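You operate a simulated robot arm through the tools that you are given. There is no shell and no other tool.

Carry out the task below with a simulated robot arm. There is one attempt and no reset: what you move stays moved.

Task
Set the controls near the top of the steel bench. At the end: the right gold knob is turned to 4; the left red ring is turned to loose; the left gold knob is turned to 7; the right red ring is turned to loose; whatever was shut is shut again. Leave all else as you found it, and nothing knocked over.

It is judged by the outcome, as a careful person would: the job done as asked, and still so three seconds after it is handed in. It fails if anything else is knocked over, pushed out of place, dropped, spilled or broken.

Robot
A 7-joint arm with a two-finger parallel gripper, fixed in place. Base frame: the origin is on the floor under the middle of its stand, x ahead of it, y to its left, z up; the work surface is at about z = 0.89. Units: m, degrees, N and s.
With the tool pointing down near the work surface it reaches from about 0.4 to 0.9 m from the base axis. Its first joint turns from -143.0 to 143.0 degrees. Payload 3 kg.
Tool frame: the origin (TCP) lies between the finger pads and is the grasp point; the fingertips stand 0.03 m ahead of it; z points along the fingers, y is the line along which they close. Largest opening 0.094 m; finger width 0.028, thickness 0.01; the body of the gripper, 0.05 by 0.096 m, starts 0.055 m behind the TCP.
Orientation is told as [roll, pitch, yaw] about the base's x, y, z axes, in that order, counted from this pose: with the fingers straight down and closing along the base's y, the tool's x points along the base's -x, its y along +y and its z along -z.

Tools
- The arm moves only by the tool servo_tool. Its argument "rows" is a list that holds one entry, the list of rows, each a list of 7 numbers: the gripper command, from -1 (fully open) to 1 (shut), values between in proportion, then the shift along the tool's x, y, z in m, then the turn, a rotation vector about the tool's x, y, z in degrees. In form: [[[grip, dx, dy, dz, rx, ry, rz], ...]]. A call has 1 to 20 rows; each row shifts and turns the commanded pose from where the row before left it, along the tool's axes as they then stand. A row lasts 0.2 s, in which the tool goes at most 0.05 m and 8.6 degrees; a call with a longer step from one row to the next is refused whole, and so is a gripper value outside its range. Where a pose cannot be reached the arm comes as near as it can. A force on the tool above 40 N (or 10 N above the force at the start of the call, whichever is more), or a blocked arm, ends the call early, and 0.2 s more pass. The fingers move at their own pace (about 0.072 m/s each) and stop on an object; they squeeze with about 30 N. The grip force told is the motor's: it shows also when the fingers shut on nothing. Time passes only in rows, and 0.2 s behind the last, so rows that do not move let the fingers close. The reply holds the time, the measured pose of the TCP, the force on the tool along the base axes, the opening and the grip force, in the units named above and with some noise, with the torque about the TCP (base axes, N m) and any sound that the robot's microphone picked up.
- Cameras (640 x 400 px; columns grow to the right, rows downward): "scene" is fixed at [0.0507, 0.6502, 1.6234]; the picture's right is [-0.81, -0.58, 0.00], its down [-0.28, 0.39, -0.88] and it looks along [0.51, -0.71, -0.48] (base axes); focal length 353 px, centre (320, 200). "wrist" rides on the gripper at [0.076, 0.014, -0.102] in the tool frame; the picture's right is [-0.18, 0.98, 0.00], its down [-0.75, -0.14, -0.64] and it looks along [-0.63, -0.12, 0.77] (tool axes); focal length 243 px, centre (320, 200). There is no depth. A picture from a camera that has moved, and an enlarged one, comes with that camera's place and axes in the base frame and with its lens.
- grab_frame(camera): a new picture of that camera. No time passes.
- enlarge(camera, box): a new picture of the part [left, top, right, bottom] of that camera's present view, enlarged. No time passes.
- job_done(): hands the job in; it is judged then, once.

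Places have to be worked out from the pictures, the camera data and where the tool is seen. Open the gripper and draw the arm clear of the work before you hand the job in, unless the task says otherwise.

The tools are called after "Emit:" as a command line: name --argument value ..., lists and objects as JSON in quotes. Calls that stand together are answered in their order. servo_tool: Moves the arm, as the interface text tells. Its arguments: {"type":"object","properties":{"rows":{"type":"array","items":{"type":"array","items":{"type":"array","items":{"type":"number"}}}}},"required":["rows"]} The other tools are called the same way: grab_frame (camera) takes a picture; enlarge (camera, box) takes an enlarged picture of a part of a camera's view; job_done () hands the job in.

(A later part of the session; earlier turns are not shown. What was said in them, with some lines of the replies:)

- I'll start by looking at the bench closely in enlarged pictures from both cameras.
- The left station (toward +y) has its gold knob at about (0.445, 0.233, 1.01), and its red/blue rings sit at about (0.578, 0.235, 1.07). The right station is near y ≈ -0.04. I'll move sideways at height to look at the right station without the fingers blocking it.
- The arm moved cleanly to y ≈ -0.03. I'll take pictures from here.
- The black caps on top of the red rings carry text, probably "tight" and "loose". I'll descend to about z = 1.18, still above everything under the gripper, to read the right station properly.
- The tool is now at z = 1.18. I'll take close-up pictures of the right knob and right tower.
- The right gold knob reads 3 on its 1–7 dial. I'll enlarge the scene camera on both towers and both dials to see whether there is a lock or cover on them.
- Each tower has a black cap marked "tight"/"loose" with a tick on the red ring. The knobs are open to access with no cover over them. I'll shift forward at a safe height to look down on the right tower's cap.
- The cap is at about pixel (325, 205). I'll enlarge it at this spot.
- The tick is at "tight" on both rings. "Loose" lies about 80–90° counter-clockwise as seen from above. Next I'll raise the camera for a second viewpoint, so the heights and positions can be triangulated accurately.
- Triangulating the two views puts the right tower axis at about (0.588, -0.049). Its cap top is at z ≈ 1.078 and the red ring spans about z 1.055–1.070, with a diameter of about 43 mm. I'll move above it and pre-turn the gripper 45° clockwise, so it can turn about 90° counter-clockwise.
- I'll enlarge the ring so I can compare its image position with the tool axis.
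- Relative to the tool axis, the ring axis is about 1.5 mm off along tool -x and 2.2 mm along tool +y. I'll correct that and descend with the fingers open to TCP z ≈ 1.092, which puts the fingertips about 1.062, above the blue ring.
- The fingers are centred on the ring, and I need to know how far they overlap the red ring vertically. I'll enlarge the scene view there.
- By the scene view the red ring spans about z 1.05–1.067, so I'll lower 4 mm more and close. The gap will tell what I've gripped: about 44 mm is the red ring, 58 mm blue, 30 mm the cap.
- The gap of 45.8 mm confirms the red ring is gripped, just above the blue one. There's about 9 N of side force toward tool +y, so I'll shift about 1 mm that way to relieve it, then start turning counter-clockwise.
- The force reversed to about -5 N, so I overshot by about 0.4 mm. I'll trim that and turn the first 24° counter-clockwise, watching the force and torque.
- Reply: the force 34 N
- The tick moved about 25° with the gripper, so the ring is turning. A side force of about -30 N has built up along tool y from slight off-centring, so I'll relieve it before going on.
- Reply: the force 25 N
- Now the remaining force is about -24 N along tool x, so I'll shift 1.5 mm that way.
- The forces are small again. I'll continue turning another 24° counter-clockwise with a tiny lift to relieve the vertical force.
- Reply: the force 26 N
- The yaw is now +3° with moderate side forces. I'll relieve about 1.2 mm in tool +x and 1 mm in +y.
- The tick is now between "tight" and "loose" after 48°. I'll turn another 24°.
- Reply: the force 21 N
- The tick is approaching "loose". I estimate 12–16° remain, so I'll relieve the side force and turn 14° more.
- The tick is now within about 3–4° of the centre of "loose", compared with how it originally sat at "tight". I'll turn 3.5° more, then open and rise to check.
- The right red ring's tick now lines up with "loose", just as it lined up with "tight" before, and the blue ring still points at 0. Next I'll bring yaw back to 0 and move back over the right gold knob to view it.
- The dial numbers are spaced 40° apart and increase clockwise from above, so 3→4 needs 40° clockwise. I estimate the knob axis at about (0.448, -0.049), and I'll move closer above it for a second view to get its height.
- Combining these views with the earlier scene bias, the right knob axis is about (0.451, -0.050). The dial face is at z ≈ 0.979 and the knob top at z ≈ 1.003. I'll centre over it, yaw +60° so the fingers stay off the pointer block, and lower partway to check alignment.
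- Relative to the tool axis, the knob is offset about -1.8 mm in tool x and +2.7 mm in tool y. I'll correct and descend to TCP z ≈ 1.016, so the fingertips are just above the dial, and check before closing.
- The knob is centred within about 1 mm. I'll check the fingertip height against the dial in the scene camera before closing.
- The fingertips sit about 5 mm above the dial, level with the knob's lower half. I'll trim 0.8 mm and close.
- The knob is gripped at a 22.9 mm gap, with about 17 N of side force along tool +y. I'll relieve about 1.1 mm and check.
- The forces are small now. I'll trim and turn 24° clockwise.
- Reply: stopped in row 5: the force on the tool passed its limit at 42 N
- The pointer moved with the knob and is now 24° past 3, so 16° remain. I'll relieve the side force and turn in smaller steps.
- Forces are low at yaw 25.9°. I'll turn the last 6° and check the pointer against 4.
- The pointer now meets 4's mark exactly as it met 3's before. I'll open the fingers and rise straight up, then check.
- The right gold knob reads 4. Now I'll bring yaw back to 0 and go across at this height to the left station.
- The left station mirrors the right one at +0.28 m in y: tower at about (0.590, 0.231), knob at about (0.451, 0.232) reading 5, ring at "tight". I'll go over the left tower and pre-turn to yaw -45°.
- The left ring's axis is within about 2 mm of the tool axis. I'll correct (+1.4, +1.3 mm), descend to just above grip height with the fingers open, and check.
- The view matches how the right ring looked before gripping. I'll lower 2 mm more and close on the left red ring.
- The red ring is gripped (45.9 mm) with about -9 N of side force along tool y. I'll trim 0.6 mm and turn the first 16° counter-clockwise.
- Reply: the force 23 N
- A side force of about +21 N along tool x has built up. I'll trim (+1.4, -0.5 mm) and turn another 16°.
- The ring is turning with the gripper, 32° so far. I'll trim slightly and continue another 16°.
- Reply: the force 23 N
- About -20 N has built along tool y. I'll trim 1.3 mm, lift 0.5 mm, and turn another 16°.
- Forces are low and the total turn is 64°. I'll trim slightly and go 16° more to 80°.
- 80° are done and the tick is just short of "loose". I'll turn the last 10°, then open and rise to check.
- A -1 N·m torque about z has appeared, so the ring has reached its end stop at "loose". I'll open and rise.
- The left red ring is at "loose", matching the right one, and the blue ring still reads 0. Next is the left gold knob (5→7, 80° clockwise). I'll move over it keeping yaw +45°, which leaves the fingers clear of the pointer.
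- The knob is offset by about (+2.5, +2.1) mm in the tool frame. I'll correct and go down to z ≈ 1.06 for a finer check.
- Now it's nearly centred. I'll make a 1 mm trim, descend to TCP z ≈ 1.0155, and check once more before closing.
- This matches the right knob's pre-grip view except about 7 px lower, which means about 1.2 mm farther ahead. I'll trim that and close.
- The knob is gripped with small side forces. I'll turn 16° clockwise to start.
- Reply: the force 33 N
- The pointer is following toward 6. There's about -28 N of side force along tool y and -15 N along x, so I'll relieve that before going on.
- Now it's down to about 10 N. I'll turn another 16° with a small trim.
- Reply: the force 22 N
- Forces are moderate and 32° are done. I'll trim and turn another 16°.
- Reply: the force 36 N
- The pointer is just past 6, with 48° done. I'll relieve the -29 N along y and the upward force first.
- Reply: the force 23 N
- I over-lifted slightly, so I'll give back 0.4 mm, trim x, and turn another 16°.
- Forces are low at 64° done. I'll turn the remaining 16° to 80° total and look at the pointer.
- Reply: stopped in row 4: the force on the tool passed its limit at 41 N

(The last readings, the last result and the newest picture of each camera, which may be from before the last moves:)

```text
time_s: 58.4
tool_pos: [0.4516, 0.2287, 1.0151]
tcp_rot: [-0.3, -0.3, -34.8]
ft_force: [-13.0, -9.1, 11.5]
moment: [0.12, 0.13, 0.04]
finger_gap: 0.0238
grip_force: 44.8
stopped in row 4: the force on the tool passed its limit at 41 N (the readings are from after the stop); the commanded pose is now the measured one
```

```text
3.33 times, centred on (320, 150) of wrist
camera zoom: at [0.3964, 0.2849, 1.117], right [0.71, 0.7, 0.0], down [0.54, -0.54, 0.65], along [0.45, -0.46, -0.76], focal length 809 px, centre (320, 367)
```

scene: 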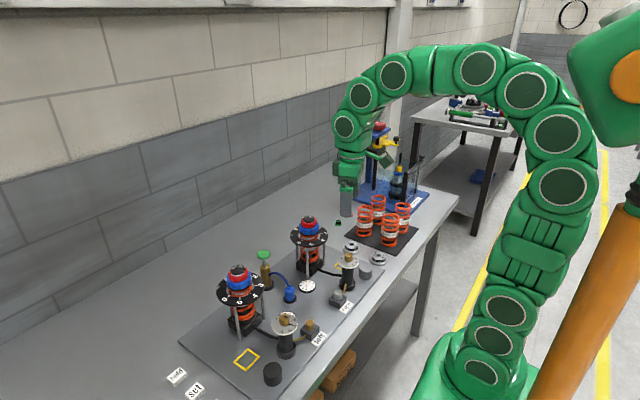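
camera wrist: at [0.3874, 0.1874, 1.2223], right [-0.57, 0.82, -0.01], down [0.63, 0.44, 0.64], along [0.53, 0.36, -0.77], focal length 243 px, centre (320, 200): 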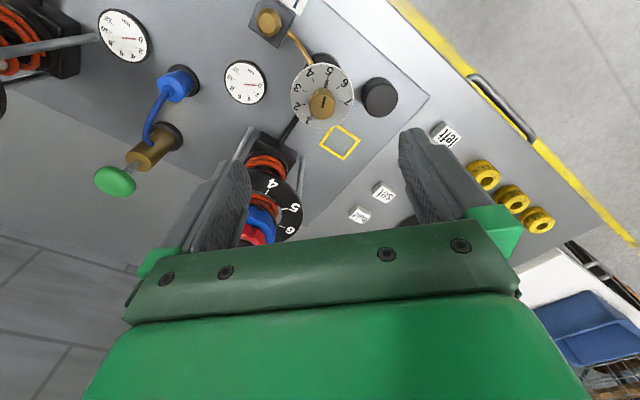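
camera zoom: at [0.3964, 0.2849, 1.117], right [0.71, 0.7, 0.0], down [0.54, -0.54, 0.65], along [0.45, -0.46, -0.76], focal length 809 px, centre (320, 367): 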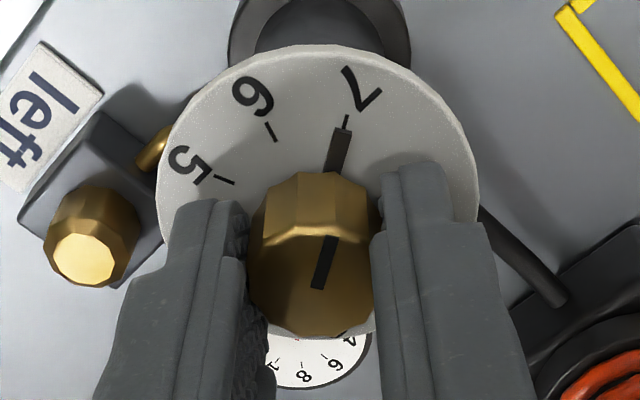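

The pointer now meets 7's mark exactly as it met 5's at the start. I'll relieve the side force, open, and rise.

Emit:
servo_tool --rows '[[[1, 0, -0.0007, 0, 0, 0, 0], [0.3, 0, 0, 0, 0, 0, 0], [0, 0, 0, 0, 0, 0, 0], [-1, 0, 0, 0, 0, 0, 0], [-1, 0, 0, 0, 0, 0, 0], [-1, 0, 0, -0.02, 0, 0, 0], [-1, 0, 0, -0.04, 0, 0, 0], [-1, 0, 0, -0.04, 0, 0, 0], [-1, 0, 0, -0.04, 0, 0, 0], [-1, 0, 0, -0.04, 0, 0, 0], [-1, 0, 0, 0, 0, 0, 0]]]'

Emit:
enlarge --camera "wrist" --box '[250, 30, 390, 150]'

Emit:
enlarge --camera "scene" --box '[170, 200, 410, 400]'

```text
time_s: 60.8
tool_pos: [0.454, 0.2292, 1.1948]
tcp_rot: [-0.2, -0.1, -35.0]
ft_force: [0.1, -0.4, -0.5]
moment: [0.0, -0.02, 0.0]
finger_gap: 0.0939
grip_force: 0.0
```

```text
3.33 times, centred on (320, 90) of wrist
camera zoom: at [0.3981, 0.286, 1.2972], right [0.71, 0.7, 0.0], down [0.54, -0.54, 0.65], along [0.45, -0.46, -0.76], focal length 809 px, centre (320, 567)
```

zoom: 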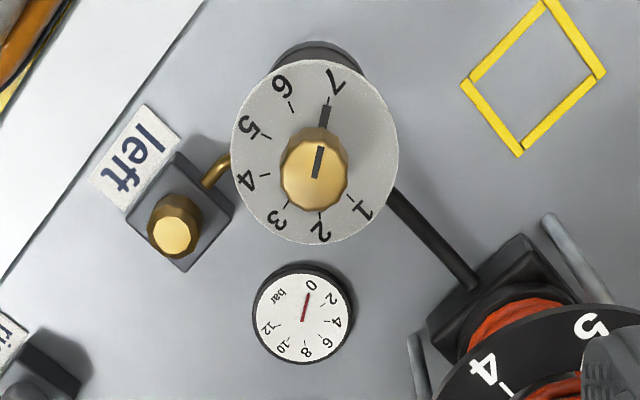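

```text
2.00 times, centred on (290, 300) of scene
camera zoom: at [0.0507, 0.6502, 1.6234], right [-0.81, -0.58, 0.0], down [-0.28, 0.39, -0.88], along [0.51, -0.71, -0.48], focal length 706 px, centre (380, 0)
```

zoom: 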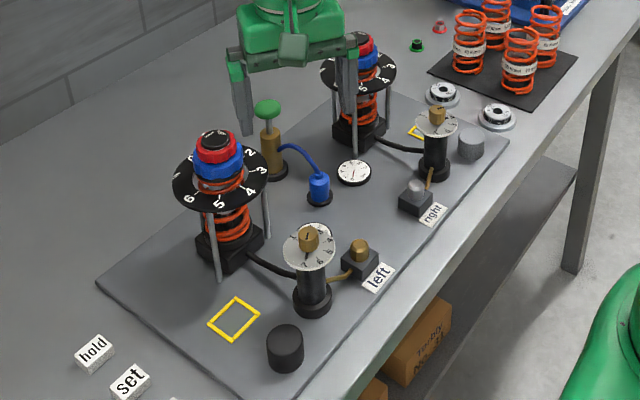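

The left gold knob reads 7 and nothing else has moved. I'll rise back toward the start pose with yaw 0 and check all four controls from above.

Emit:
servo_tool --rows '[[[-1, 0, 0, -0.03, 0, 0, -7], [-1, 0, 0, -0.03, 0, 0, -7], [-1, 0, 0, -0.03, 0, 0, -7], [-1, 0, 0, -0.03, 0, 0, -7], [-1, 0, 0, -0.03, 0, 0, -7], [-1, 0, -0.045, 0, 0, 0, 0], [-1, 0, -0.045, 0, 0, 0, 0], [-1, 0, -0.045, 0, 0, 0, 0], [-1, 0, 0, 0, 0, 0, 0], [-1, 0, 0, 0, 0, 0, 0]]]'

Emit:
grab_frame --camera "wrist"

Emit:
enlarge --camera "wrist" --box '[210, 20, 330, 170]'

Emit:
enlarge --camera "wrist" --box '[330, 20, 450, 170]'

Emit:
grab_frame --camera "scene"

```text
time_s: 63.0
tool_pos: [0.4531, 0.0939, 1.3458]
tcp_rot: [-0.3, -0.1, 0.0]
ft_force: [0.3, 0.1, -0.2]
moment: [0.01, -0.01, -0.03]
finger_gap: 0.0942
grip_force: 0.0
```

```text
taken
camera wrist: at [0.3762, 0.1088, 1.4486], right [0.18, 0.98, -0.01], down [0.75, -0.14, 0.64], along [0.63, -0.12, -0.77], focal length 243 px, centre (320, 200)
```

wrist: 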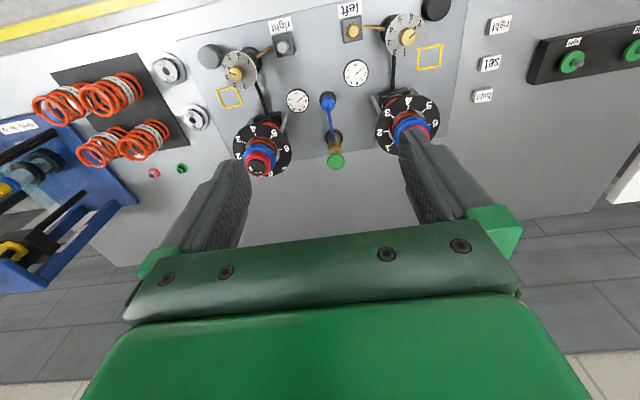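

```text
2.67 times, centred on (270, 95) of wrist
camera zoom: at [0.3762, 0.1088, 1.4486], right [0.18, 0.98, -0.01], down [0.75, -0.14, 0.64], along [0.63, -0.12, -0.77], focal length 647 px, centre (453, 480)
```

zoom: 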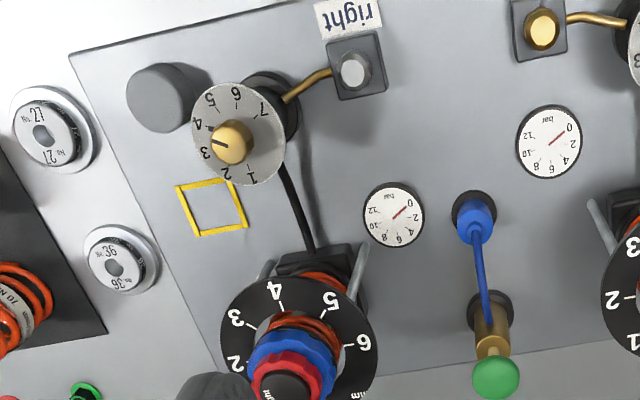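

```text
2.67 times, centred on (390, 95) of wrist
camera zoom: at [0.3762, 0.1088, 1.4486], right [0.18, 0.98, -0.01], down [0.75, -0.14, 0.64], along [0.63, -0.12, -0.77], focal length 647 px, centre (133, 480)
```

zoom: 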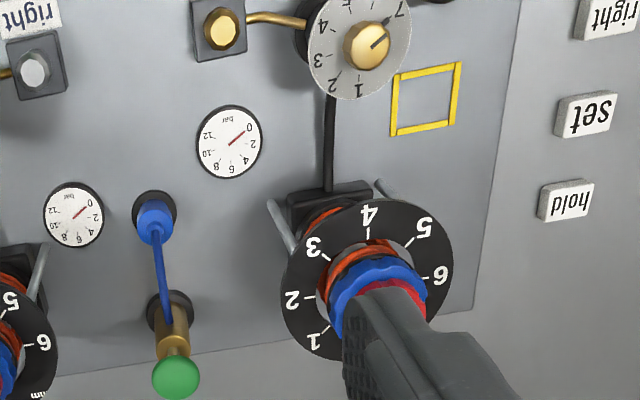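

```text
taken
```

scene: 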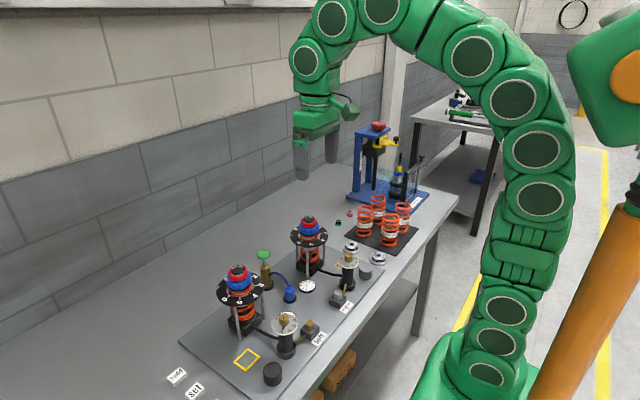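

All controls look set. I'll take one last close look at the right dial and both caps before handing in.

Emit:
enlarge --camera "wrist" --box '[205, 40, 275, 95]'

Emit:
enlarge --camera "wrist" --box '[225, 130, 295, 185]'

Emit:
enlarge --camera "scene" --box '[205, 250, 285, 310]'

Emit:
enlarge --camera "scene" --box '[285, 205, 375, 270]'

```text
7.27 times, centred on (240, 68) of wrist
camera zoom: at [0.3762, 0.1088, 1.4486], right [0.18, 0.98, -0.01], down [0.75, -0.14, 0.64], along [0.63, -0.12, -0.77], focal length 1764 px, centre (902, 1164)
```

zoom: 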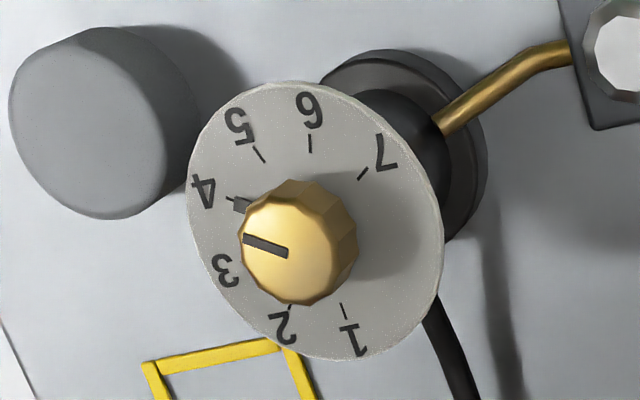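

```text
7.27 times, centred on (260, 158) of wrist
camera zoom: at [0.3762, 0.1088, 1.4486], right [0.18, 0.98, -0.01], down [0.75, -0.14, 0.64], along [0.63, -0.12, -0.77], focal length 1764 px, centre (756, 509)
```

zoom: 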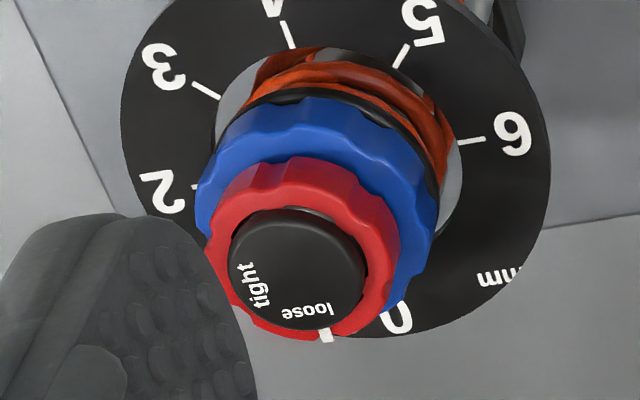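

```text
6.67 times, centred on (245, 280) of scene
camera zoom: at [0.0507, 0.6502, 1.6234], right [-0.81, -0.58, 0.0], down [-0.28, 0.39, -0.88], along [0.51, -0.71, -0.48], focal length 2352 px, centre (820, -333)
```

zoom: 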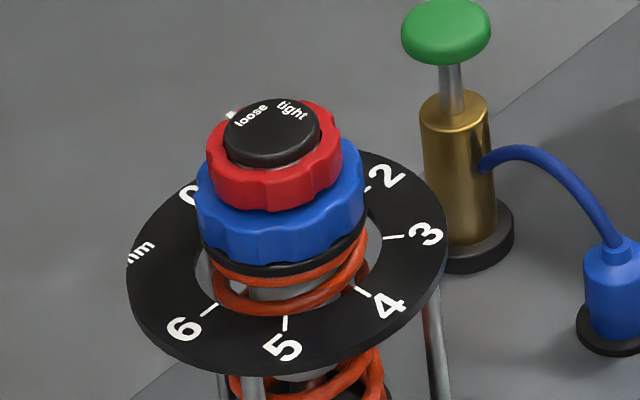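

```text
6.15 times, centred on (330, 238) of scene
camera zoom: at [0.0507, 0.6502, 1.6234], right [-0.81, -0.58, 0.0], down [-0.28, 0.39, -0.88], along [0.51, -0.71, -0.48], focal length 2171 px, centre (258, -31)
```

zoom: 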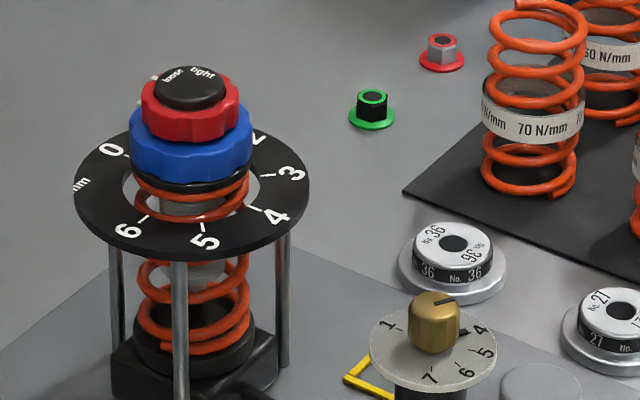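

Close-ups confirm the final state:
- **Right gold knob:** pointer at 4.
- **Left gold knob:** pointer at 7.
- **Both red rings:** ticks at "loose".
- **Blue rings:** still at 0.

Nothing was opened, nothing else was disturbed, and the gripper is open and clear, so I'm handing in the job.

Emit:
job_done

```text
The job is handed in.
```

All four controls are set as asked, confirmed in close-up pictures before I handed the job in:

- **Right gold knob:** turned from 3 to 4.
- **Left gold knob:** turned from 5 to 7.
- **Right red ring:** turned from "tight" to "loose".
- **Left red ring:** turned from "tight" to "loose", up to its end stop.

Nothing needed opening to reach the controls, so there was nothing to shut again. The blue rings still read 0, and nothing else on the bench was moved or knocked over. The gripper is open and clear of the work.
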